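You operate a simulated robot arm through the tools that you are given. There is no shell and no other tool. Be economical: measure what you need, move in short steps, check, and stop when the job is done.

The job below is to be done with a simulated robot arm. You get a single attempt, and the scene is never put back.

## Task
Take the black test card on the top of the packing bench and put it away on the top of the set-up table. Take the red pad and leave it on the orange pane. Fetch the yellow colour glass and set it on the floor of the teal roll rack. Put the brown marking card on the top of the island bench away on the top of the blue table. Put the grey terminal block on top of the purple spool. Fetch the white small sensor and set it on the shelf of the blue table. Put the black pulley on the top of the island bench away on the top of the narrow wall shelf. Lift the lid of the blue parts box open. The order is free. Set down upright: white small sensor.

It is judged by the outcome, as a careful person would: the job done as asked, and still so three seconds after it is handed in. It fails if anything else is knocked over, pushed out of place, dropped, spilled or broken. Lids that push on must go on centred and level and be pressed home; caps that screw on are set level and turned clockwise until they are tight.

## Robot
A 6-joint arm with a two-finger parallel gripper on a trunk, on a base that drives. Base frame: it is fixed to the floor where the robot stands at the start and does not move with it; the origin is under the middle of the robot, x ahead of it, y to its left, z up. Readings come in cm, degrees, newtons and seconds.
With the tool pointing down near the work surface it reaches from about 38 to 90 cm from the robot's upright axis, wherever it stands. Its first joint turns from -115.0 to 115.0 degrees. Places, roughly: black pulley (6x6x4 cm) [-150, -40, 80]; black test card (8x12x3 cm) [60, -10, 90]; brown marking card (8x12x3 cm) [-120, -30, 80]; floor of the teal roll rack (18x15 cm) [-250, -230, 86]; grey terminal block (6x5x5 cm) [-130, -20, 80]; lid of the blue parts box [-290, 450, 90]; orange pane (18x13x1 cm) [100, -30, 90]; purple spool (8x8x7 cm) [-140, -30, 90]; red pad (6x5x4 cm) [90, -50, 90]; shelf of the blue table [-220, 60, 30]; top of the blue table [-220, 60, 80]; top of the narrow wall shelf (18x118 cm) [-436, 510, 128]; top of the set-up table [-220, 180, 80]; white small sensor (4x5x6 cm) [-140, -50, 80]; yellow colour glass (5x5x2 cm) [70, -60, 90]. Payload 3.43 kg.
Tool frame: the origin (TCP) lies between the finger pads and is the grasp point; the fingertips stand 3.4 cm ahead of it; z points along the fingers, y is the line along which they close. Largest opening 12.8 cm; finger width 2.4, thickness 1.2; the body of the gripper, 4.8 by 13 cm, starts 9.6 cm behind the TCP.
Orientation is told as [roll, pitch, yaw] about the base's x, y, z axes, in that order, counted from this pose: with the fingers straight down and closing along the base's y, the tool's x points along the base's -x, its y along +y and its z along -z.

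## Interface
- The arm moves only by the tool move_arm. Its argument "deltas" is a list of rows, each an object (a shift or turn left out is 0, a gripper value left out holds the last) with "rotation": the turn, a rotation vector about the tool's x, y, z in units of 90 degrees (1.0 is 90 degrees), a list of three; "xyz": the shift along the tool's x, y, z in units of 250 mm (1.0 is 250 mm), a list of three; "jaw": the gripper command, from -1 (fully open) to 1 (shut), values between in proportion. In form: [{"rotation": [ax, ay, az], "xyz": [dx, dy, dz], "jaw": jaw}, ...]. A call has 1 to 20 rows; each row is the pose to reach, as a shift and turn from the pose commanded when the call began, along the tool's axes at that moment. A call with a number of a shift or a turn outside -1 to 1 is refused whole. Each row takes 0.2 s and may step no farther than 5 cm and 8.6 degrees from the row before; otherwise, or with a gripper value out of range, the whole call is refused. Where a pose cannot be reached the arm comes as near as it can. A force on the tool above 40 N (or 10 N above the force at the start of the call, whichever is more), or a blocked arm, ends the call early, and 0.2 s more pass. Each finger travels about 10.8 cm/s and halts on what it meets, pressing with about 42 N; the grip force reading is that of the motor and also rises with nothing between the fingers. The clock runs only during rows and for 0.2 s after the last one: add rows that repeat a pose to give the fingers time. It gives the time, the measured TCP pose, the force on the tool (base axes), the opening and the grip force at its end, in the units of the frame above (readings bear some noise), with the torque about the TCP (base axes, N m) and any sound that the robot's microphone picked up, and new pictures: "views" is both (left out), scene, wrist or none.
- Cameras (640 x 400 px; columns grow to the right, rows downward): "scene" is now at [-4.7, 10.82, 124.69]; the picture's right is [-0.99, 0.15, 0.00], its down [0.09, 0.57, -0.82] and it looks along [-0.12, -0.81, -0.57] (base axes); focal length 214 px, centre (320, 200). "wrist" rides on the gripper at [7.6, -1.1, -16] in the tool frame; the picture's right is [0.15, 0.99, 0.00], its down [-0.88, 0.13, -0.46] and it looks along [-0.45, 0.07, 0.89] (tool axes); focal length 234 px, centre (320, 200). There is no depth. A picture from a camera that has moved, and an enlarged one, comes with that camera's place and axes in the base frame and with its lens. The place of the scene camera against the robot may be out by one fixed shift of up to 1.8 cm in any direction.
- slide_trunk(by): slides the trunk up (or, below 0, down) by that many cm; the arm and the scene camera ride with it, the base frame stays. It gives what a move gives, with no picture.
- drive_base(legs): drives the robot by 1 to 6 legs, each [ahead, turn to the left] in cm and degrees, along the robot's own axes; the way and the turn of a leg run together, so that a leg with both is an arc; at most 150 cm and 180 degrees a leg. The arm and the cameras ride along, it lands a little off, and it stops where it bumps. It gives what a move gives, and a new picture of the scene camera.
- pan_tilt(pan, tilt): turns the head with the scene camera to pan (to the left, within 103 degrees either way) and tilt (down, from -29 to 69), counted from straight ahead of the robot. It gives what a move gives, and a new picture of the scene camera.
- close_up(camera, box): a new picture of the part [left, top, right, bottom] of that camera's present view, enlarged. It takes no simulated time.
- close_job(): hands the job in; it is judged then, once.

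Go step by step. Nothing tells you exact positions but the pictures and the camera data: compare them with the known pose of the tool, close in by small moves and look again before you grip or let go. The budget is 217 turns and 260 pictures, counting those below and the enlarged ones. Unless the task says otherwise, let go and move clear before handing in, and close with one line.

The tools are called after ">>>" by a JSON object that holds its "fn" and its "kwargs". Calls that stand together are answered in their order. move_arm: Moves the arm, as the interface text tells. Its arguments: {"type":"object","properties":{"deltas":{"type":"array","items":{"type":"object","properties":{"rotation":{"type":"array","items":{"type":"number"}},"xyz":{"type":"array","items":{"type":"number"}},"jaw":{"type":"number"}}}},"views":{"type":"string","enum":["both","scene","wrist","none"]}},"required":["deltas"]} The other tools are called the same way: slide_trunk (by) slides the trunk up or down; drive_base (legs) drives the base; pan_tilt (pan, tilt) turns the head that bears the scene camera; close_up (camera, box) takes an enlarged picture of a part of a camera's view; close_job () hands the job in.

At the start:

```text
clock: 0.0
ee_pos: [10.54, -44.26, 107.59]
ee_rot: [0.0, -0.1, 0.0]
ft_force: [-0.6, 0.1, -0.2]
ft_torque: [-0.02, -0.01, 0.02]
width: 12.8
finger_force: 0.0
trunk travel left (down, up): [-50.0, 29.0]
robot x, y, heading: [-0.06, -0.14, 0.1]
head pan, tilt: [-98.7, 35.0]
```

scene: 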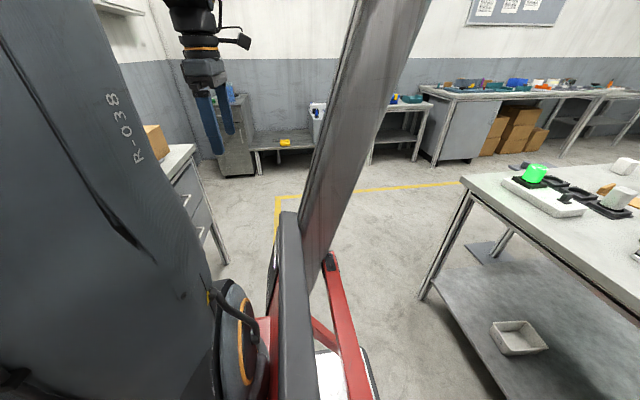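
wrist: 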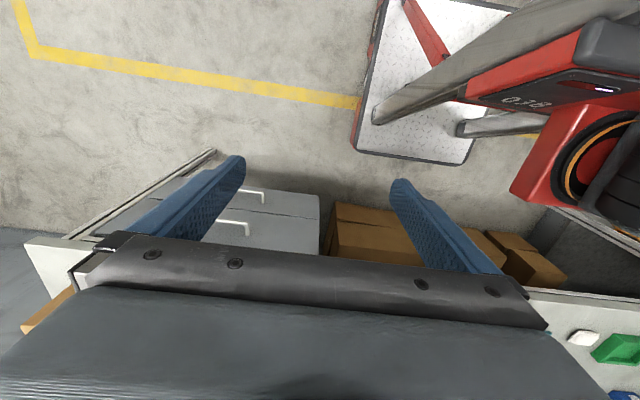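

The arm hangs to the robot's right; the packing bench should be ahead. I turn the head to look ahead and down at it.

>>> {"fn": "pan_tilt", "kwargs": {"pan": -20, "tilt": 35}}

```text
clock: 1.5
ee_pos: [10.65, -44.2, 107.58]
ee_rot: [0.0, 0.0, 0.0]
ft_force: [0.4, -0.5, -0.2]
ft_torque: [0.03, -0.02, -0.02]
width: 12.81
finger_force: 0.0
trunk travel left (down, up): [-50.0, 29.0]
robot x, y, heading: [0.49, -0.37, -0.0]
head pan, tilt: [-20.0, 35.0]
camera scene: at [4.91, 16.51, 124.7], right [-0.34, -0.94, 0.0], down [-0.54, 0.2, -0.82], along [0.77, -0.28, -0.57], focal length 214 px, centre (320, 200)
```

scene: 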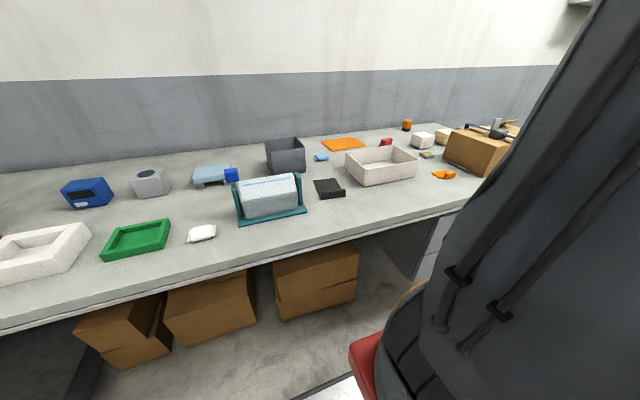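

I see the bench with the orange pane, red pad, black card. I take enlarged views to identify things.

>>> {"fn": "close_up", "kwargs": {"camera": "scene", "box": [220, 110, 380, 210]}}

>>> {"fn": "close_up", "kwargs": {"camera": "scene", "box": [340, 105, 500, 205]}}

```text
4.00 times, centred on (300, 160) of scene
camera zoom: at [4.91, 16.51, 124.7], right [-0.34, -0.94, 0.0], down [-0.54, 0.2, -0.82], along [0.77, -0.28, -0.57], focal length 858 px, centre (400, 360)
```

zoom: 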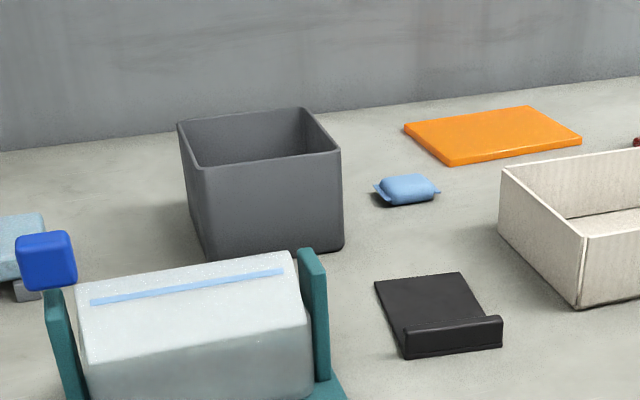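

```text
4.00 times, centred on (420, 155) of scene
camera zoom: at [4.91, 16.51, 124.7], right [-0.34, -0.94, 0.0], down [-0.54, 0.2, -0.82], along [0.77, -0.28, -0.57], focal length 858 px, centre (-80, 380)
```

zoom: 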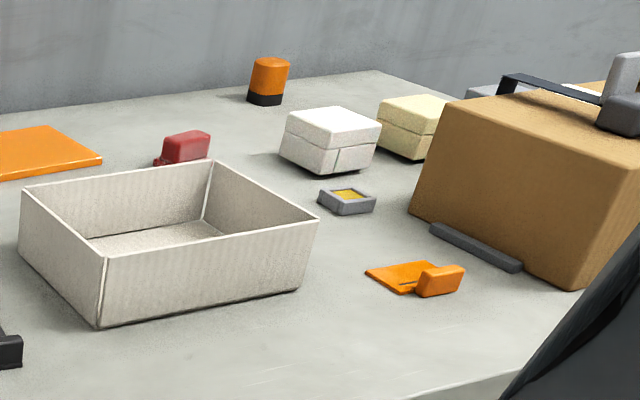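

The yellow glass is the small grey-framed tile right of the cardboard tray; the pad sits by the tray's far corner. I check how much space the base has in front of the bench.

>>> {"fn": "pan_tilt", "kwargs": {"pan": 0, "tilt": 69}}

>>> {"fn": "pan_tilt", "kwargs": {"pan": 90, "tilt": 40}}

>>> {"fn": "pan_tilt", "kwargs": {"pan": -60, "tilt": 60}}

```text
clock: 2.5
ee_pos: [10.7, -44.17, 107.54]
ee_rot: [0.0, 0.0, 0.1]
ft_force: [0.1, -0.7, -0.5]
ft_torque: [0.01, -0.02, 0.0]
width: 12.81
finger_force: 0.0
trunk travel left (down, up): [-50.0, 29.0]
robot x, y, heading: [0.12, 0.12, -0.0]
head pan, tilt: [0.0, 68.8]
camera scene: at [2.23, 19.52, 120.34], right [0.0, -1.0, 0.0], down [-0.93, 0.0, -0.36], along [0.36, 0.0, -0.93], focal length 214 px, centre (320, 200)
```

scene: 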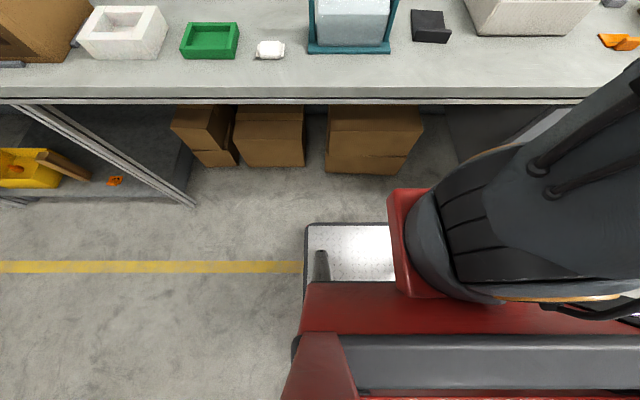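

```text
clock: 4.2
ee_pos: [10.61, -44.23, 107.56]
ee_rot: [0.1, 0.0, -0.1]
ft_force: [-0.4, 0.6, -1.0]
ft_torque: [0.02, -0.01, -0.03]
width: 12.79
finger_force: 0.1
trunk travel left (down, up): [-50.0, 29.0]
robot x, y, heading: [0.07, 0.07, 0.0]
head pan, tilt: [90.0, 40.0]
camera scene: at [-3.36, 28.02, 123.94], right [1.0, 0.0, 0.0], down [0.0, -0.64, -0.77], along [0.0, 0.77, -0.64], focal length 214 px, centre (320, 200)
```

scene: 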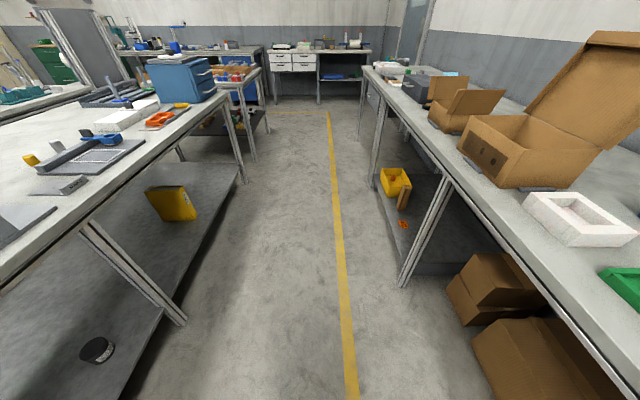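

```text
clock: 6.5
ee_pos: [10.77, -44.17, 107.7]
ee_rot: [0.0, 0.0, 0.0]
ft_force: [-0.1, 0.4, -0.6]
ft_torque: [0.0, 0.01, 0.01]
width: 12.78
finger_force: 0.0
trunk travel left (down, up): [-50.0, 29.0]
robot x, y, heading: [-0.1, 0.25, 0.3]
head pan, tilt: [-60.0, 60.0]
camera scene: at [-0.03, 13.75, 121.27], right [-0.87, -0.5, 0.0], down [-0.43, 0.75, -0.5], along [0.25, -0.43, -0.87], focal length 214 px, centre (320, 200)
```

scene: 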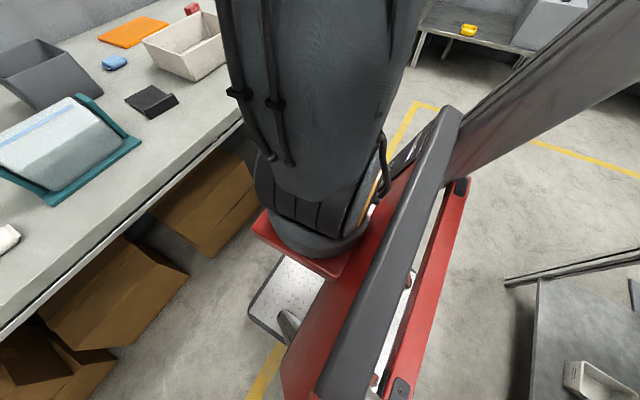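

The base (about ±32 by ±27 cm) fits partly under the bench. I go to roughly (14,-12) facing the bench, from where the card, pad, pane and glass are all in reach.

>>> {"fn": "drive_base", "kwargs": {"legs": [[0, -40], [19, 0], [0, 40]]}}

>>> {"fn": "pan_tilt", "kwargs": {"pan": -20, "tilt": 40}}

```text
clock: 11.8
ee_pos: [24.37, -56.58, 107.55]
ee_rot: [0.0, 0.0, -1.0]
ft_force: [0.3, -0.3, -0.1]
ft_torque: [0.0, 0.01, -0.01]
width: 12.83
finger_force: 0.0
trunk travel left (down, up): [-50.0, 29.0]
robot x, y, heading: [14.45, -12.04, -0.9]
head pan, tilt: [-60.0, 60.0]
camera scene: at [14.77, 1.53, 121.27], right [-0.87, -0.48, 0.0], down [-0.42, 0.76, -0.5], along [0.24, -0.44, -0.87], focal length 214 px, centre (320, 200)
```

scene: 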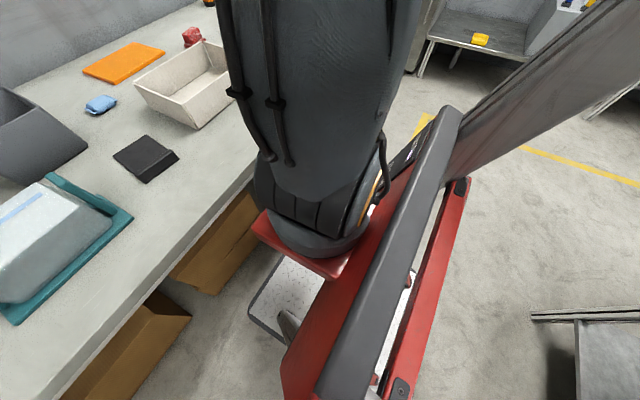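

```text
clock: 12.8
ee_pos: [24.46, -56.63, 107.59]
ee_rot: [-0.1, 0.0, -1.0]
ft_force: [0.2, -0.1, -0.1]
ft_torque: [0.02, -0.01, 0.03]
width: 12.82
finger_force: 0.0
trunk travel left (down, up): [-50.0, 29.0]
robot x, y, heading: [14.55, -12.4, -1.0]
head pan, tilt: [-20.0, 40.0]
camera scene: at [19.47, 4.31, 123.94], right [-0.36, -0.93, 0.0], down [-0.6, 0.23, -0.77], along [0.71, -0.28, -0.64], focal length 214 px, centre (320, 200)
```

scene: 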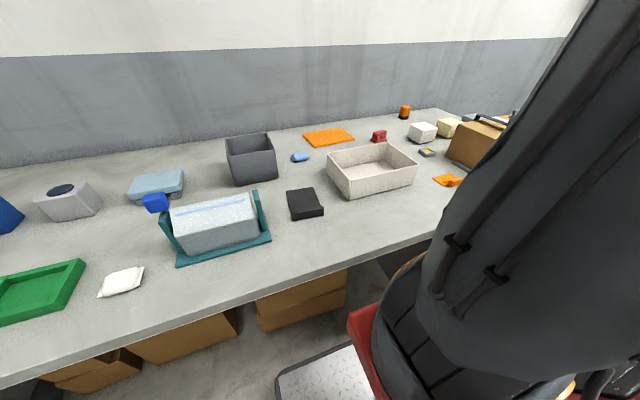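

The base is well placed. I move the arm out over the bench toward the red pad in 25 cm steps.

>>> {"fn": "move_arm", "kwargs": {"deltas": [{"xyz": [-0.2, 0, 0]}, {"xyz": [-0.4, 0, 0]}, {"xyz": [-0.6, 0, 0]}, {"xyz": [-0.8, 0, 0]}, {"xyz": [-1, 0, 0]}], "views": "none"}}

>>> {"fn": "move_arm", "kwargs": {"deltas": [{"xyz": [-0.19, 0.08, 0]}, {"xyz": [-0.38, 0.16, 0]}, {"xyz": [-0.57, 0.24, 0]}, {"xyz": [-0.76, 0.32, 0]}, {"xyz": [-0.95, 0.4, 0]}]}}

```text
clock: 14.0
ee_pos: [49.33, -56.51, 107.3]
ee_rot: [0.0, 0.0, -1.1]
ft_force: [-1.0, 0.7, 0.6]
ft_torque: [-0.02, -0.05, 0.01]
width: 12.77
finger_force: 0.0
trunk travel left (down, up): [-50.0, 29.0]
robot x, y, heading: [15.06, -12.27, -1.0]
head pan, tilt: [-20.0, 40.0]
```

```text
refused: row 1 steps farther than a row can; nothing moved
```

The second step was slightly too long; I repeat it with finer rows.

>>> {"fn": "move_arm", "kwargs": {"deltas": [{"xyz": [-0.16, 0.07, 0]}, {"xyz": [-0.32, 0.14, 0]}, {"xyz": [-0.48, 0.21, 0]}, {"xyz": [-0.64, 0.28, 0]}, {"xyz": [-0.8, 0.35, 0]}, {"xyz": [-0.96, 0.4, 0]}]}}

```text
clock: 15.4
ee_pos: [73.64, -47.13, 107.63]
ee_rot: [0.0, 0.1, -1.0]
ft_force: [-1.3, 0.2, 0.4]
ft_torque: [-0.01, -0.06, -0.03]
width: 12.8
finger_force: 0.1
trunk travel left (down, up): [-50.0, 29.0]
robot x, y, heading: [14.57, -11.92, -1.0]
head pan, tilt: [-20.0, 40.0]
camera scene: at [19.44, 4.31, 123.95], right [-0.36, -0.93, 0.0], down [-0.6, 0.23, -0.77], along [0.72, -0.27, -0.64], focal length 214 px, centre (320, 200)
camera wrist: at [66.01, -48.07, 123.6], right [-0.13, 0.99, 0.0], down [0.88, 0.11, 0.46], along [0.45, 0.06, -0.89], focal length 234 px, centre (320, 200)
```

scene: 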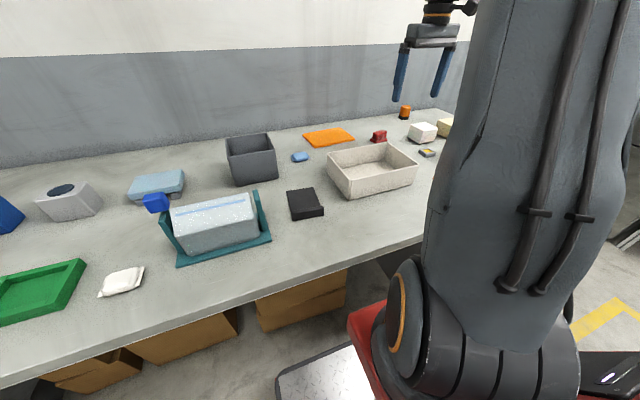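
wrist: 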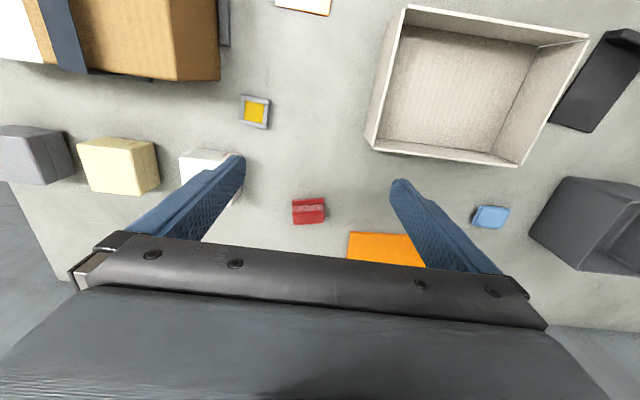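

The wrist camera shows the pad at about (85.2,-47.4). I look closer at its shape before gripping.

>>> {"fn": "close_up", "kwargs": {"camera": "wrist", "box": [260, 180, 360, 242]}}

>>> {"fn": "close_up", "kwargs": {"camera": "scene", "box": [290, 100, 450, 200]}}

```text
6.40 times, centred on (310, 211) of wrist
camera zoom: at [66.01, -48.07, 123.6], right [-0.13, 0.99, 0.0], down [0.88, 0.11, 0.46], along [0.45, 0.06, -0.89], focal length 1499 px, centre (384, 130)
```

zoom: 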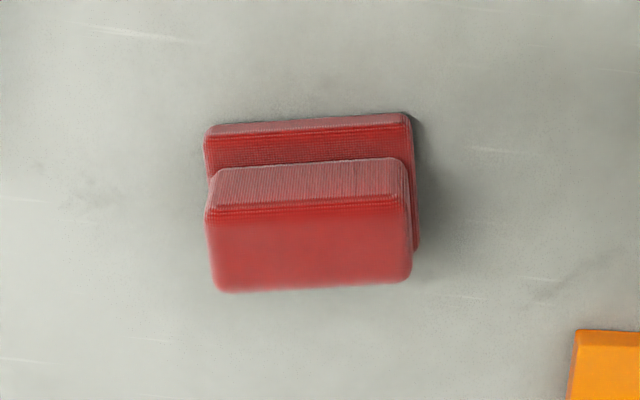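

```text
4.00 times, centred on (370, 150) of scene
camera zoom: at [19.44, 4.31, 123.95], right [-0.36, -0.93, 0.0], down [-0.6, 0.23, -0.77], along [0.72, -0.27, -0.64], focal length 858 px, centre (120, 400)
```

zoom: 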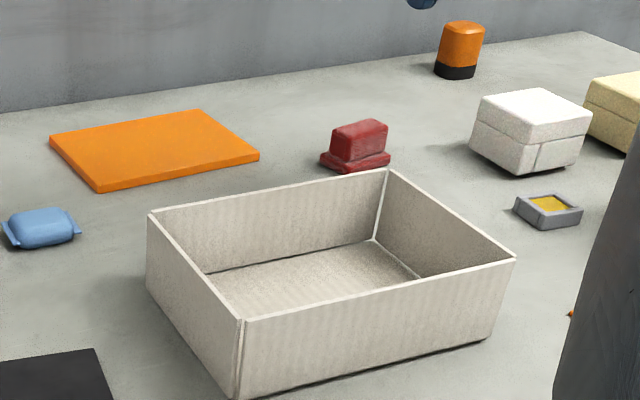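

The pad is a block on a plate, turned about 12°. I move above it, turn the jaw to match and look again.

>>> {"fn": "move_arm", "kwargs": {"deltas": [{"xyz": [-0.16, 0, 0.05], "rotation": [0, 0, -0.045], "jaw": -0.4}, {"xyz": [-0.32, 0, 0.15], "rotation": [0, 0, -0.09]}, {"xyz": [-0.476, -0.004, 0.3], "rotation": [0, 0, -0.133]}, {"xyz": [-0.476, -0.004, 0.3], "rotation": [0, 0, -0.133]}], "views": "wrist"}}

```text
refused: row 3 steps farther than a row can; nothing moved
```

>>> {"fn": "move_arm", "kwargs": {"deltas": [{"xyz": [-0.15, 0, 0.05], "rotation": [0, 0, -0.045], "jaw": -0.4}, {"xyz": [-0.3, 0, 0.15], "rotation": [0, 0, -0.09]}, {"xyz": [-0.45, 0, 0.25], "rotation": [0, 0, -0.133]}, {"xyz": [-0.476, -0.004, 0.3], "rotation": [0, 0, -0.133]}, {"xyz": [-0.476, -0.004, 0.3], "rotation": [0, 0, -0.133]}], "views": "wrist"}}

```text
clock: 16.6
ee_pos: [85.64, -47.63, 100.34]
ee_rot: [0.0, 0.0, 10.9]
ft_force: [0.4, -0.4, 0.4]
ft_torque: [0.01, 0.01, -0.03]
width: 8.96
finger_force: 0.0
trunk travel left (down, up): [-50.0, 29.0]
robot x, y, heading: [14.49, -12.21, -1.0]
head pan, tilt: [-20.0, 40.0]
camera wrist: at [78.29, -50.2, 116.29], right [-0.33, 0.94, 0.0], down [0.84, 0.3, 0.46], along [0.43, 0.15, -0.89], focal length 234 px, centre (320, 200)
```

wrist: 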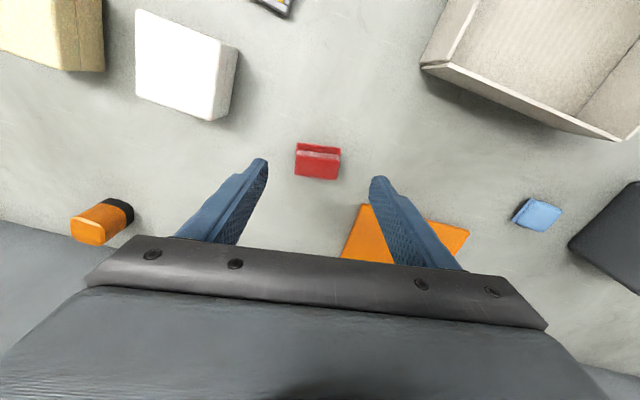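

Orientation matches. I take an enlarged view to pin down height and forward offset.

>>> {"fn": "close_up", "kwargs": {"camera": "wrist", "box": [268, 130, 368, 192]}}

```text
6.40 times, centred on (318, 161) of wrist
camera zoom: at [78.29, -50.2, 116.29], right [-0.33, 0.94, 0.0], down [0.84, 0.3, 0.46], along [0.43, 0.15, -0.89], focal length 1499 px, centre (333, 450)
```

zoom: 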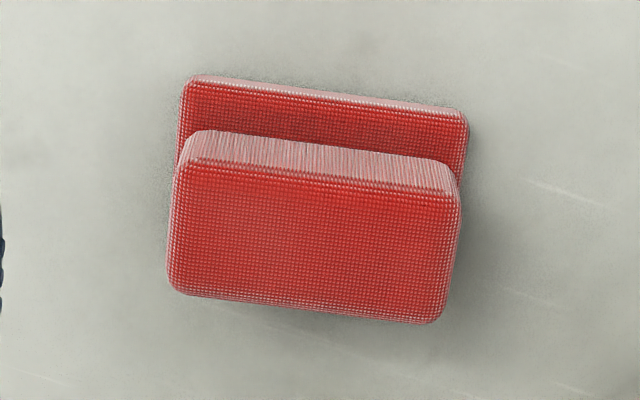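

Triangulating puts the block top near z≈88.7 and the pad at about (87.2,-47.4). I shift forward and lower part way, straddling it.

>>> {"fn": "move_arm", "kwargs": {"deltas": [{"xyz": [-0.06, 0.015, 0.1]}, {"xyz": [-0.06, 0.015, 0.25]}, {"xyz": [-0.06, 0.015, 0.36]}, {"xyz": [-0.06, 0.015, 0.36]}], "views": "both"}}

```text
clock: 17.6
ee_pos: [87.02, -47.04, 91.05]
ee_rot: [0.0, 0.0, 11.0]
ft_force: [-0.4, -0.2, 0.2]
ft_torque: [0.01, -0.01, 0.01]
width: 8.95
finger_force: 0.0
trunk travel left (down, up): [-50.0, 29.0]
robot x, y, heading: [14.33, -12.57, -1.1]
head pan, tilt: [-20.0, 40.0]
camera scene: at [19.48, 4.32, 123.95], right [-0.36, -0.93, 0.0], down [-0.6, 0.23, -0.77], along [0.72, -0.27, -0.64], focal length 214 px, centre (320, 200)
camera wrist: at [79.83, -49.6, 107.05], right [-0.33, 0.94, 0.0], down [0.84, 0.3, 0.46], along [0.43, 0.15, -0.89], focal length 234 px, centre (320, 200)
```

scene: 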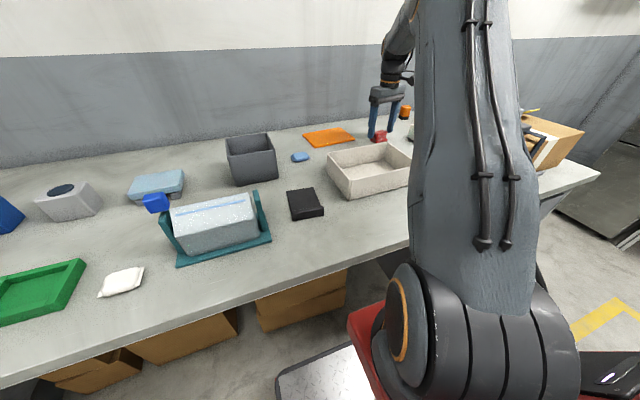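
wrist: 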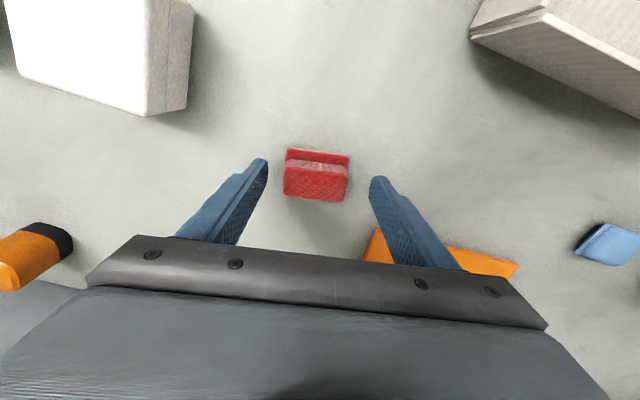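

The pad is centred between the fingers. I lower a little further, with force watch.

>>> {"fn": "move_arm", "kwargs": {"deltas": [{"xyz": [0, -0.016, 0.04]}, {"xyz": [0, -0.016, 0.08]}, {"xyz": [0, -0.016, 0.08]}], "views": "both"}}

>>> {"fn": "close_up", "kwargs": {"camera": "scene", "box": [340, 80, 420, 150]}}

```text
clock: 18.4
ee_pos: [87.19, -47.48, 89.15]
ee_rot: [0.0, 0.0, 11.0]
ft_force: [-0.6, 0.0, 0.9]
ft_torque: [-0.01, 0.02, 0.0]
width: 8.95
finger_force: 0.1
trunk travel left (down, up): [-50.0, 29.0]
robot x, y, heading: [14.21, -12.47, -1.2]
head pan, tilt: [-20.0, 40.0]
camera scene: at [19.48, 4.32, 123.95], right [-0.36, -0.93, 0.0], down [-0.6, 0.23, -0.77], along [0.72, -0.27, -0.64], focal length 214 px, centre (320, 200)
camera wrist: at [79.84, -50.09, 105.17], right [-0.33, 0.94, 0.0], down [0.84, 0.3, 0.46], along [0.43, 0.15, -0.89], focal length 234 px, centre (320, 200)
```

scene: 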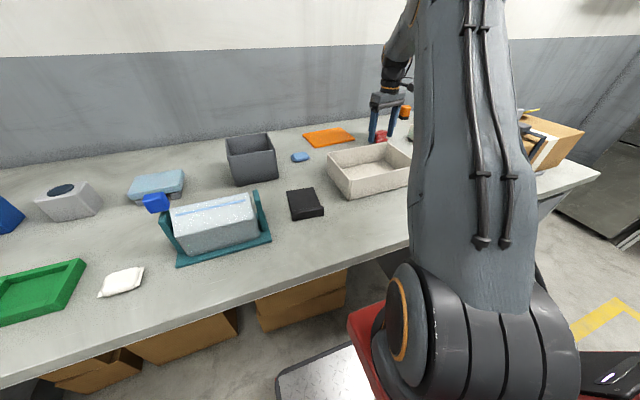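
wrist: 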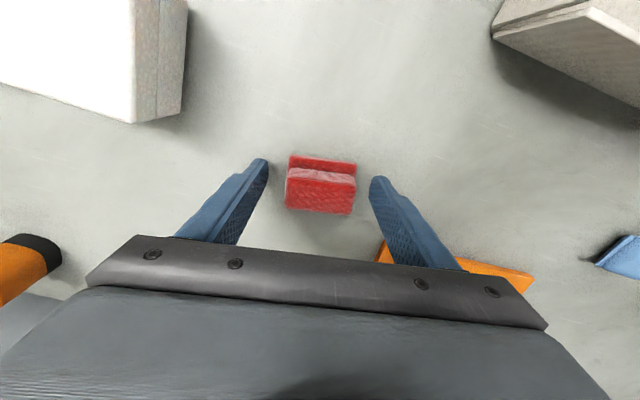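

```text
5.71 times, centred on (380, 115) of scene
camera zoom: at [19.48, 4.32, 123.95], right [-0.36, -0.93, 0.0], down [-0.6, 0.23, -0.77], along [0.72, -0.27, -0.64], focal length 1226 px, centre (-23, 686)
```

zoom: 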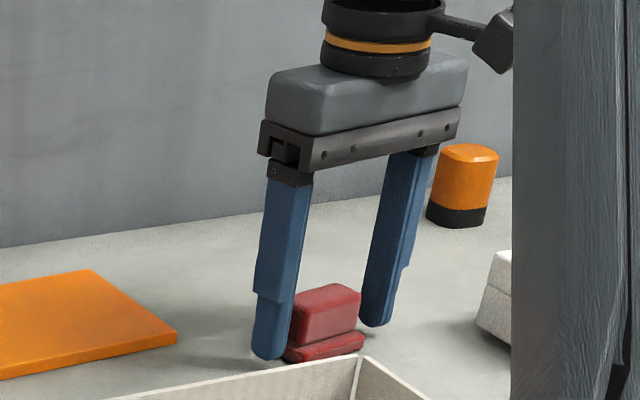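

The fingers straddle the pad properly. I close the jaw and then lift.

>>> {"fn": "move_arm", "kwargs": {"deltas": [{"jaw": 1}, {"jaw": 1}, {"jaw": 1}, {"jaw": 1}], "views": "none"}}

>>> {"fn": "move_arm", "kwargs": {"deltas": [{"xyz": [0, 0, -0.1]}, {"xyz": [0, 0, -0.25]}, {"xyz": [0, 0, -0.4]}], "views": "both"}}

```text
clock: 19.4
ee_pos: [87.11, -47.51, 89.29]
ee_rot: [0.0, 0.0, 11.1]
ft_force: [0.1, -0.1, 0.1]
ft_torque: [0.01, -0.01, 0.0]
width: 5.89
finger_force: 41.3
trunk travel left (down, up): [-50.0, 29.0]
robot x, y, heading: [14.32, -12.29, -0.9]
head pan, tilt: [-20.0, 40.0]
```

```text
clock: 20.2
ee_pos: [87.23, -47.48, 98.86]
ee_rot: [-0.1, 0.0, 11.1]
ft_force: [0.8, 0.2, -1.6]
ft_torque: [0.04, 0.04, 0.01]
width: 5.88
finger_force: 42.1
trunk travel left (down, up): [-50.0, 29.0]
robot x, y, heading: [14.68, -12.2, -1.2]
head pan, tilt: [-20.0, 40.0]
camera scene: at [19.51, 4.3, 123.95], right [-0.36, -0.93, 0.0], down [-0.6, 0.23, -0.77], along [0.71, -0.27, -0.64], focal length 214 px, centre (320, 200)
camera wrist: at [79.95, -50.03, 114.87], right [-0.33, 0.94, 0.0], down [0.84, 0.3, 0.46], along [0.43, 0.15, -0.89], focal length 234 px, centre (320, 200)
```

scene: 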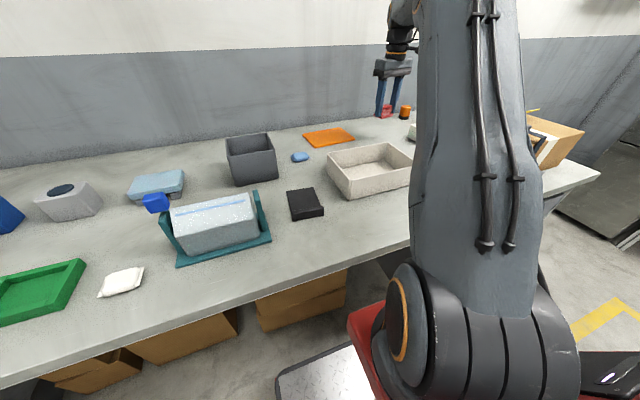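
wrist: 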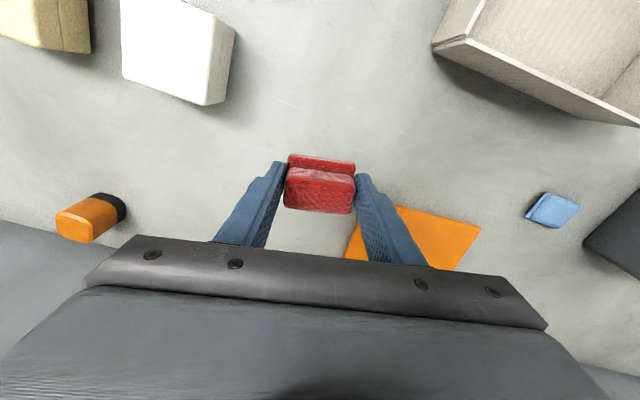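

Pad is held. The pane is around (97,-30); I carry the pad over it and look.

>>> {"fn": "move_arm", "kwargs": {"deltas": [{"xyz": [-0.1, 0.13, 0], "rotation": [0, 0, 0.03]}, {"xyz": [-0.2, 0.26, 0], "rotation": [0, 0, 0.06]}, {"xyz": [-0.3, 0.39, 0], "rotation": [0, 0, 0.09]}, {"xyz": [-0.4, 0.52, 0], "rotation": [0, 0, 0.12]}, {"xyz": [-0.46, 0.623, 0.02], "rotation": [0, 0, 0.15]}, {"xyz": [-0.46, 0.623, 0.1], "rotation": [0, 0, 0.15]}], "views": "both"}}

>>> {"fn": "close_up", "kwargs": {"camera": "scene", "box": [280, 70, 380, 150]}}

```text
clock: 21.6
ee_pos: [95.19, -30.11, 96.61]
ee_rot: [0.0, 0.0, -2.6]
ft_force: [-0.9, 0.1, -0.1]
ft_torque: [0.0, -0.01, 0.03]
width: 5.89
finger_force: 42.0
trunk travel left (down, up): [-50.0, 29.0]
robot x, y, heading: [14.34, -12.23, -1.0]
head pan, tilt: [-20.0, 40.0]
camera scene: at [19.48, 4.32, 123.95], right [-0.36, -0.93, 0.0], down [-0.6, 0.23, -0.77], along [0.72, -0.27, -0.64], focal length 214 px, centre (320, 200)
camera wrist: at [87.57, -30.93, 112.65], right [-0.1, 0.99, 0.0], down [0.89, 0.09, 0.46], along [0.45, 0.05, -0.89], focal length 234 px, centre (320, 200)
```

scene: 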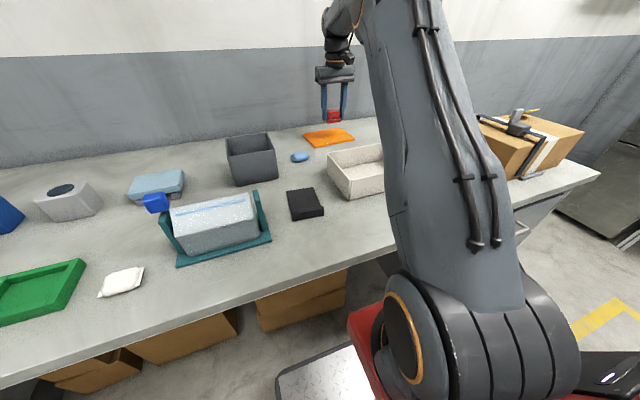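
wrist: 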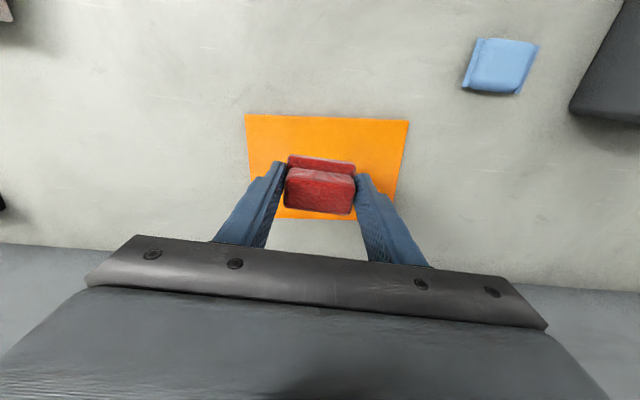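

```text
5.00 times, centred on (330, 110) of scene
camera zoom: at [19.48, 4.32, 123.95], right [-0.36, -0.93, 0.0], down [-0.6, 0.23, -0.77], along [0.72, -0.27, -0.64], focal length 1072 px, centre (270, 650)
```

zoom: 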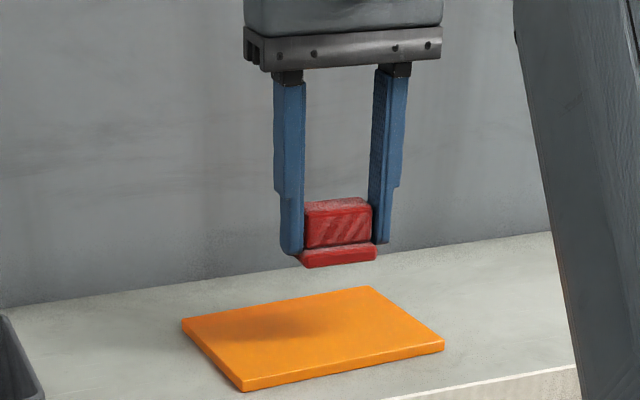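

The pane's centre is about (95.8,-29.2), almost under the pad. I lower to just above contact.

>>> {"fn": "move_arm", "kwargs": {"deltas": [{"xyz": [-0.024, 0.036, 0.1]}, {"xyz": [-0.024, 0.036, 0.2]}, {"xyz": [-0.024, 0.036, 0.242]}, {"xyz": [-0.024, 0.036, 0.242]}], "views": "none"}}

>>> {"fn": "close_up", "kwargs": {"camera": "scene", "box": [280, 80, 380, 160]}}

```text
clock: 22.6
ee_pos: [95.83, -29.22, 90.57]
ee_rot: [0.0, 0.0, -2.5]
ft_force: [0.5, -0.9, -0.1]
ft_torque: [0.0, 0.01, 0.0]
width: 5.88
finger_force: 41.7
trunk travel left (down, up): [-50.0, 29.0]
robot x, y, heading: [14.67, -12.03, -0.9]
head pan, tilt: [-20.0, 40.0]
```

```text
5.00 times, centred on (330, 120) of scene
camera zoom: at [19.49, 4.32, 123.95], right [-0.36, -0.93, 0.0], down [-0.6, 0.23, -0.77], along [0.72, -0.27, -0.64], focal length 1072 px, centre (270, 600)
```

zoom: 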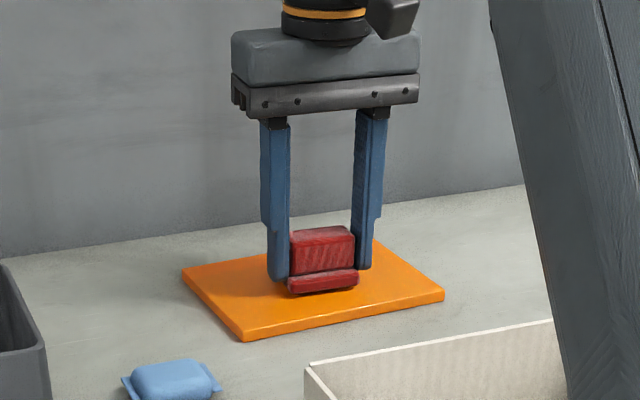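

>>> {"fn": "move_arm", "kwargs": {"deltas": [{"xyz": [0, 0, 0.008]}, {"xyz": [0, 0, 0.016]}, {"xyz": [0, 0, 0.016]}], "views": "none"}}

```text
clock: 23.4
ee_pos: [95.95, -29.08, 90.23]
ee_rot: [0.1, 0.1, -2.5]
ft_force: [0.4, -0.9, 1.0]
ft_torque: [0.0, -0.01, 0.0]
width: 5.87
finger_force: 42.1
trunk travel left (down, up): [-50.0, 29.0]
robot x, y, heading: [14.34, -12.39, -0.8]
head pan, tilt: [-20.0, 40.0]
```

Almost at contact; I go 0.15 cm steps further.

>>> {"fn": "move_arm", "kwargs": {"deltas": [{"xyz": [0, 0, 0.006]}, {"xyz": [0, 0, 0.006]}], "views": "none"}}

>>> {"fn": "close_up", "kwargs": {"camera": "scene", "box": [305, 115, 365, 155]}}

```text
clock: 24.0
ee_pos: [95.89, -29.15, 90.14]
ee_rot: [0.0, -0.2, -2.6]
ft_force: [1.6, -1.1, 14.5]
ft_torque: [0.0, 0.03, 0.06]
width: 5.88
finger_force: 42.0
trunk travel left (down, up): [-50.0, 29.0]
robot x, y, heading: [14.81, -12.41, -0.9]
head pan, tilt: [-20.0, 40.0]
```

```text
10.00 times, centred on (335, 135) of scene
camera zoom: at [19.44, 4.32, 123.95], right [-0.36, -0.93, 0.0], down [-0.6, 0.23, -0.77], along [0.72, -0.27, -0.64], focal length 2145 px, centre (170, 850)
```

zoom: 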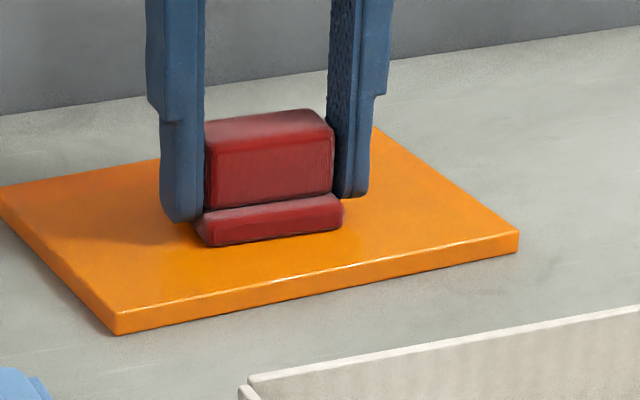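

The pad rests on the pane (14 N). I release and rise.

>>> {"fn": "move_arm", "kwargs": {"deltas": [{"jaw": -0.3}, {"jaw": -0.4}, {"jaw": -0.4}, {"xyz": [0, 0, -0.15], "jaw": -0.4}, {"xyz": [0, 0, -0.35], "jaw": -0.4}, {"xyz": [0, 0, -0.55], "jaw": -0.4}], "views": "none"}}

>>> {"fn": "close_up", "kwargs": {"camera": "scene", "box": [290, 105, 370, 155]}}

>>> {"fn": "move_arm", "kwargs": {"deltas": [{"xyz": [0.12, -0.14, 0]}, {"xyz": [0.24, -0.28, 0]}, {"xyz": [0.36, -0.42, 0]}, {"xyz": [0.48, -0.56, 0]}, {"xyz": [0.6, -0.7, 0]}, {"xyz": [0.72, -0.84, 0]}, {"xyz": [0.84, -0.98, 0]}, {"xyz": [0.96, -1.0, 0]}], "views": "wrist"}}

```text
clock: 25.4
ee_pos: [96.16, -28.93, 103.51]
ee_rot: [0.0, 0.1, -2.5]
ft_force: [-0.7, 0.5, -1.0]
ft_torque: [0.01, 0.04, 0.0]
width: 8.95
finger_force: 0.0
trunk travel left (down, up): [-50.0, 29.0]
robot x, y, heading: [14.77, -11.96, -0.8]
head pan, tilt: [-20.0, 40.0]
```

```text
8.00 times, centred on (330, 130) of scene
camera zoom: at [19.51, 4.31, 123.94], right [-0.36, -0.93, 0.0], down [-0.6, 0.23, -0.77], along [0.71, -0.27, -0.64], focal length 1716 px, centre (240, 760)
```

zoom: 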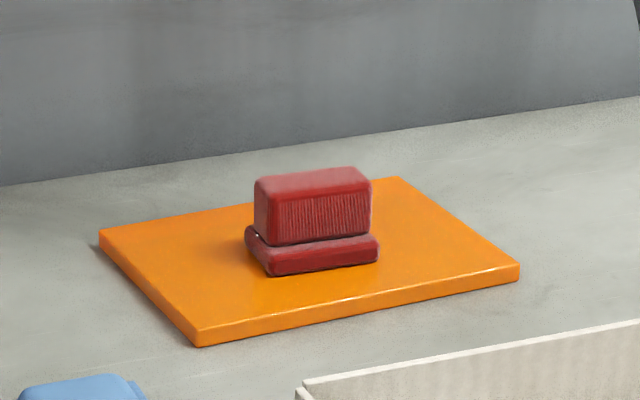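

```text
clock: 27.2
ee_pos: [70.83, -53.4, 103.86]
ee_rot: [0.0, 0.0, -2.5]
ft_force: [-0.2, -0.4, -1.1]
ft_torque: [0.0, 0.04, -0.02]
width: 8.97
finger_force: 0.0
trunk travel left (down, up): [-50.0, 29.0]
robot x, y, heading: [14.51, -12.15, -1.2]
head pan, tilt: [-20.0, 40.0]
camera wrist: at [63.35, -54.19, 119.74], right [-0.1, 0.99, 0.0], down [0.89, 0.09, 0.46], along [0.45, 0.05, -0.89], focal length 234 px, centre (320, 200)
```

wrist: 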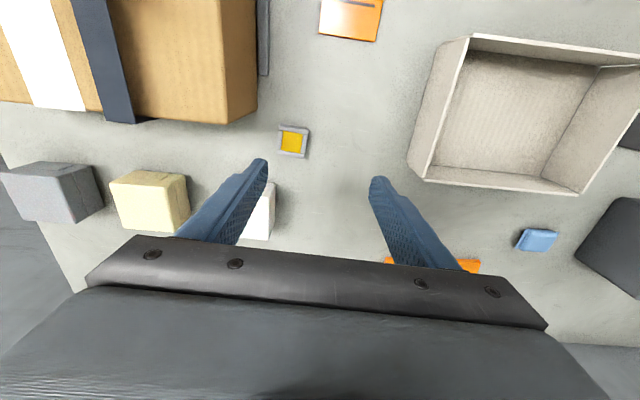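

The pad is well on the pane. The glass is at (71.4,-57.0); I lower above it with the jaw narrowed to stay clear of the carton.

>>> {"fn": "move_arm", "kwargs": {"deltas": [{"xyz": [-0.03, -0.14, 0.05], "jaw": -0.15}, {"xyz": [-0.03, -0.14, 0.22]}, {"xyz": [-0.03, -0.14, 0.4]}, {"xyz": [-0.03, -0.14, 0.5]}, {"xyz": [-0.03, -0.14, 0.5]}], "views": "wrist"}}

>>> {"fn": "close_up", "kwargs": {"camera": "wrist", "box": [240, 130, 400, 230]}}

```text
clock: 28.4
ee_pos: [71.28, -56.59, 91.17]
ee_rot: [0.0, 0.0, -2.5]
ft_force: [-0.1, 0.7, 0.4]
ft_torque: [-0.02, 0.0, -0.02]
width: 7.39
finger_force: 0.0
trunk travel left (down, up): [-50.0, 29.0]
robot x, y, heading: [14.57, -12.16, -1.2]
head pan, tilt: [-20.0, 40.0]
camera wrist: at [63.69, -57.44, 107.21], right [-0.1, 0.99, 0.0], down [0.89, 0.09, 0.46], along [0.45, 0.05, -0.89], focal length 234 px, centre (320, 200)
```

wrist: 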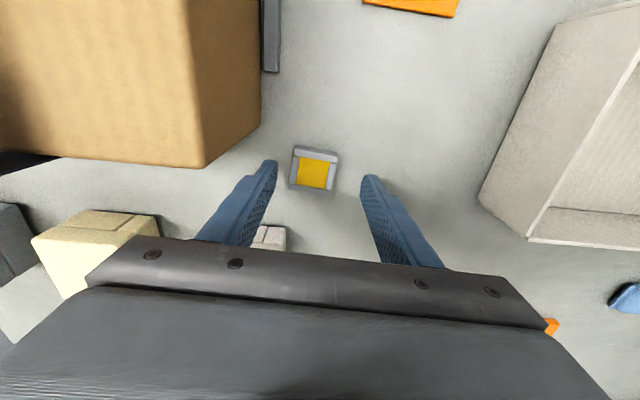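

```text
4.00 times, centred on (320, 180) of wrist
camera zoom: at [63.69, -57.44, 107.21], right [-0.1, 0.99, 0.0], down [0.89, 0.09, 0.46], along [0.45, 0.05, -0.89], focal length 937 px, centre (320, 280)
```

zoom: 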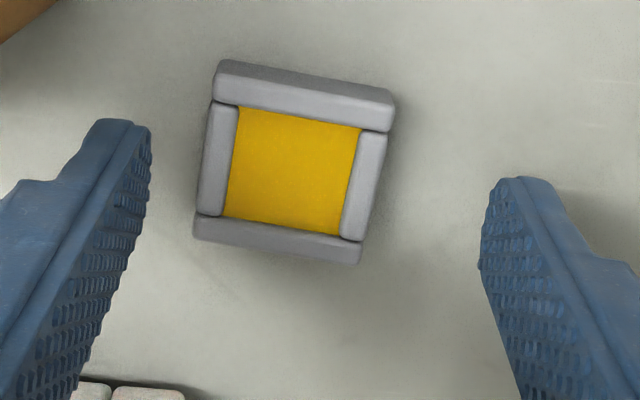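

The glass is 0.5 cm to the tool's −y. I correct, lower to tips just above the table and close.

>>> {"fn": "move_arm", "kwargs": {"deltas": [{"xyz": [-0.006, -0.02, 0.05]}, {"xyz": [-0.006, -0.02, 0.092]}, {"xyz": [-0.006, -0.02, 0.092]}], "views": "wrist"}}

>>> {"fn": "move_arm", "kwargs": {"deltas": [{"jaw": 1}, {"jaw": 1}, {"jaw": 1}, {"jaw": 1}], "views": "none"}}

>>> {"fn": "move_arm", "kwargs": {"deltas": [{"xyz": [0, 0.02, -0.15]}, {"xyz": [0, 0.06, -0.33]}, {"xyz": [0, 0.1, -0.5]}, {"xyz": [0, 0.2, -0.6]}], "views": "both"}}

```text
clock: 29.2
ee_pos: [71.58, -57.26, 88.83]
ee_rot: [0.0, 0.0, -2.5]
ft_force: [-0.2, 0.4, -0.2]
ft_torque: [0.0, -0.03, -0.02]
width: 7.4
finger_force: 0.1
trunk travel left (down, up): [-50.0, 29.0]
robot x, y, heading: [14.3, -12.1, -1.3]
head pan, tilt: [-20.0, 40.0]
camera wrist: at [63.92, -58.03, 104.85], right [-0.1, 0.99, 0.0], down [0.89, 0.09, 0.46], along [0.45, 0.05, -0.89], focal length 234 px, centre (320, 200)
```

wrist: 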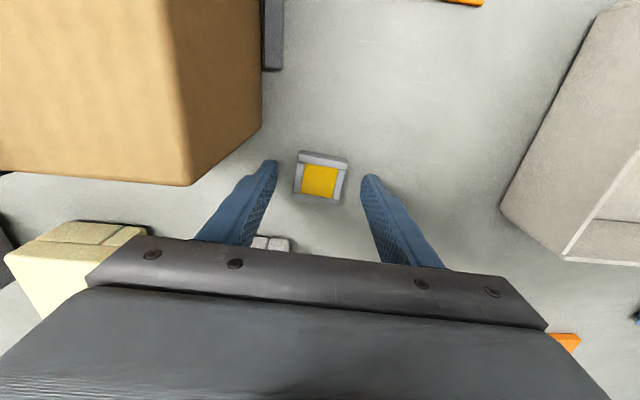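

```text
clock: 30.2
ee_pos: [71.67, -57.22, 88.85]
ee_rot: [0.1, 0.0, -2.5]
ft_force: [0.2, 0.9, -0.3]
ft_torque: [-0.02, -0.01, 0.02]
width: 4.07
finger_force: 41.8
trunk travel left (down, up): [-50.0, 29.0]
robot x, y, heading: [14.98, -12.48, -1.0]
head pan, tilt: [-20.0, 40.0]
```

```text
clock: 31.2
ee_pos: [71.66, -52.13, 103.78]
ee_rot: [0.1, 0.1, -2.4]
ft_force: [-0.7, 0.0, -0.6]
ft_torque: [0.05, -0.02, 0.02]
width: 4.03
finger_force: 41.6
trunk travel left (down, up): [-50.0, 29.0]
robot x, y, heading: [14.57, -12.25, -1.2]
head pan, tilt: [-20.0, 40.0]
camera scene: at [19.51, 4.28, 123.95], right [-0.36, -0.93, 0.0], down [-0.6, 0.23, -0.77], along [0.71, -0.27, -0.64], focal length 214 px, centre (320, 200)
camera wrist: at [64.15, -52.96, 119.79], right [-0.1, 0.99, 0.0], down [0.89, 0.09, 0.45], along [0.45, 0.05, -0.89], focal length 234 px, centre (320, 200)
```

scene: 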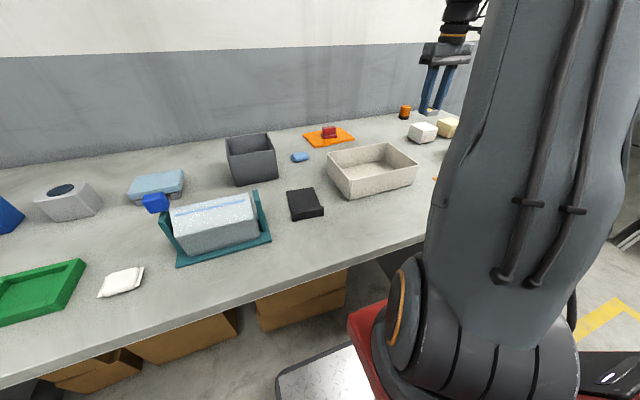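
wrist: 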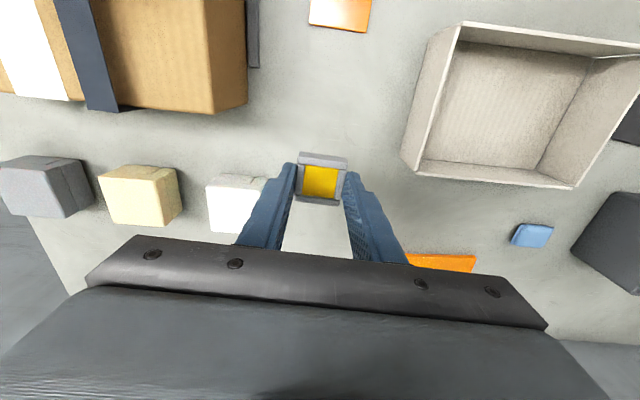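

Glass gripped. I draw the arm in a bit, then back out into the aisle and turn right.

>>> {"fn": "move_arm", "kwargs": {"deltas": [{"xyz": [0.2, 0, -0.05]}, {"xyz": [0.4, 0, -0.1]}, {"xyz": [0.6, 0, -0.15]}, {"xyz": [0.8, 0, -0.2]}], "views": "none"}}

>>> {"fn": "pan_tilt", "kwargs": {"pan": 10, "tilt": 25}}

>>> {"fn": "drive_base", "kwargs": {"legs": [[-36, 0], [0, -89]]}}

```text
refused: row 1 steps farther than a row can; nothing moved
```

```text
clock: 32.2
ee_pos: [71.72, -52.11, 103.82]
ee_rot: [0.1, 0.0, -2.5]
ft_force: [0.1, 0.8, 0.0]
ft_torque: [-0.01, 0.02, 0.0]
width: 4.04
finger_force: 41.8
trunk travel left (down, up): [-50.0, 29.0]
robot x, y, heading: [14.72, -12.51, -1.1]
head pan, tilt: [10.0, 25.0]
camera scene: at [20.65, 8.79, 126.27], right [0.16, -0.99, 0.0], down [-0.42, -0.07, -0.91], along [0.9, 0.14, -0.42], focal length 214 px, centre (320, 200)
```

scene: 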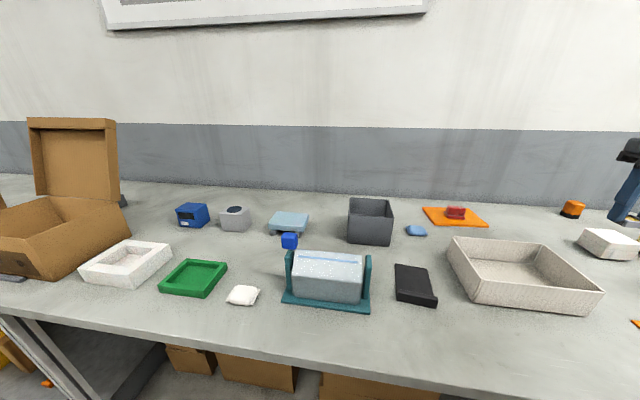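

```text
clock: 38.4
ee_pos: [-62.91, -67.3, 103.77]
ee_rot: [0.0, 0.0, -94.8]
ft_force: [-0.4, -0.1, -0.6]
ft_torque: [0.03, 0.0, 0.0]
width: 4.08
finger_force: 42.3
trunk travel left (down, up): [-50.0, 29.0]
robot x, y, heading: [-20.68, -11.85, -93.3]
head pan, tilt: [10.0, 25.0]
camera scene: at [0.0, -18.6, 126.28], right [-0.99, -0.12, 0.0], down [-0.05, 0.42, -0.91], along [0.11, -0.9, -0.42], focal length 214 px, centre (320, 200)
```

scene: 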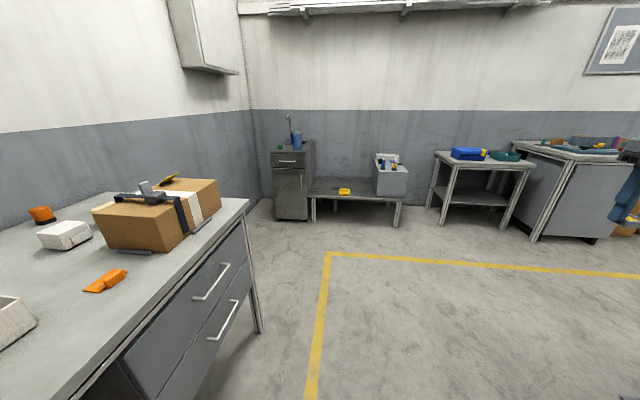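

Clear floor ahead along −y. I swing the arm to the front and drive down past the island, then turn right.

>>> {"fn": "move_arm", "kwargs": {"deltas": [{"xyz": [0.03, 0.19, 0]}, {"xyz": [0.06, 0.38, 0]}, {"xyz": [0.09, 0.57, 0]}, {"xyz": [0.12, 0.76, 0]}, {"xyz": [0.15, 0.95, 0]}], "views": "none"}}

>>> {"fn": "drive_base", "kwargs": {"legs": [[100, 0], [0, -87]]}}

```text
clock: 39.6
ee_pos: [-39.01, -65.69, 103.56]
ee_rot: [0.0, 0.0, -94.8]
ft_force: [-1.0, -0.3, -1.6]
ft_torque: [-0.02, -0.03, -0.02]
width: 4.1
finger_force: 42.1
trunk travel left (down, up): [-50.0, 29.0]
robot x, y, heading: [-20.72, -11.54, -93.6]
head pan, tilt: [10.0, 25.0]
```

```text
clock: 48.4
ee_pos: [-81.9, -93.88, 103.61]
ee_rot: [0.0, 0.0, 177.8]
ft_force: [-0.4, 0.3, 0.3]
ft_torque: [0.01, -0.01, 0.02]
width: 4.08
finger_force: 42.3
trunk travel left (down, up): [-50.0, 29.0]
robot x, y, heading: [-27.0, -109.48, 179.4]
head pan, tilt: [10.0, 25.0]
camera scene: at [-33.22, -130.6, 126.28], right [-0.16, 0.99, 0.0], down [0.42, 0.07, -0.91], along [-0.89, -0.15, -0.42], focal length 214 px, centre (320, 200)
```

scene: 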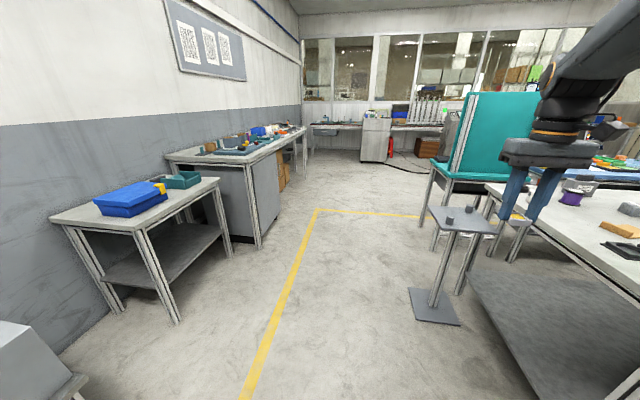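

The bench against the wall ahead-left should carry the teal rack. I drive there diagonally, ending alongside it.

>>> {"fn": "drive_base", "kwargs": {"legs": [[0, 15], [140, 0]]}}

>>> {"fn": "pan_tilt", "kwargs": {"pan": 40, "tilt": 30}}

```text
clock: 56.1
ee_pos: [-217.27, -144.57, 103.65]
ee_rot: [0.0, -0.1, -166.3]
ft_force: [0.5, -0.4, -0.3]
ft_torque: [-0.01, 0.0, -0.02]
width: 4.07
finger_force: 42.0
trunk travel left (down, up): [-50.0, 29.0]
robot x, y, heading: [-160.47, -144.87, -164.9]
head pan, tilt: [10.0, 25.0]
camera scene: at [-160.27, -166.65, 126.28], right [-0.43, 0.9, 0.0], down [0.38, 0.18, -0.91], along [-0.82, -0.39, -0.42], focal length 214 px, centre (320, 200)
```

scene: 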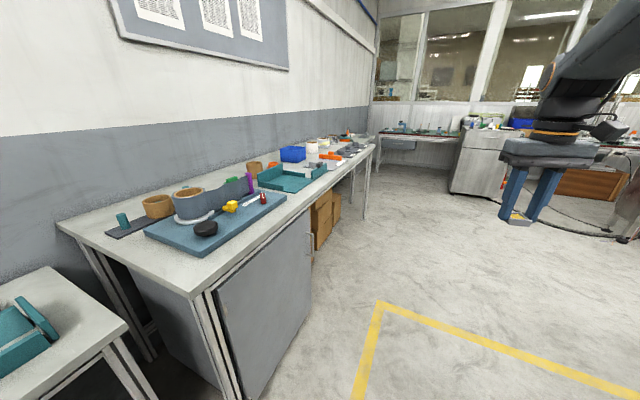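

```text
clock: 57.1
ee_pos: [-217.3, -144.67, 103.54]
ee_rot: [0.0, 0.0, -166.4]
ft_force: [0.1, 0.2, -0.4]
ft_torque: [0.02, 0.01, 0.01]
width: 4.08
finger_force: 41.4
trunk travel left (down, up): [-50.0, 29.0]
robot x, y, heading: [-160.24, -144.9, -164.9]
head pan, tilt: [40.0, 30.0]
camera scene: at [-157.1, -170.14, 125.48], right [-0.82, 0.57, 0.0], down [0.29, 0.41, -0.87], along [-0.49, -0.71, -0.5], focal length 214 px, centre (320, 200)
```

scene: 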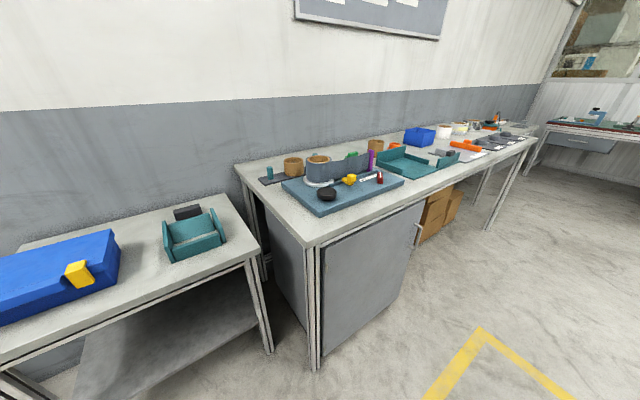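

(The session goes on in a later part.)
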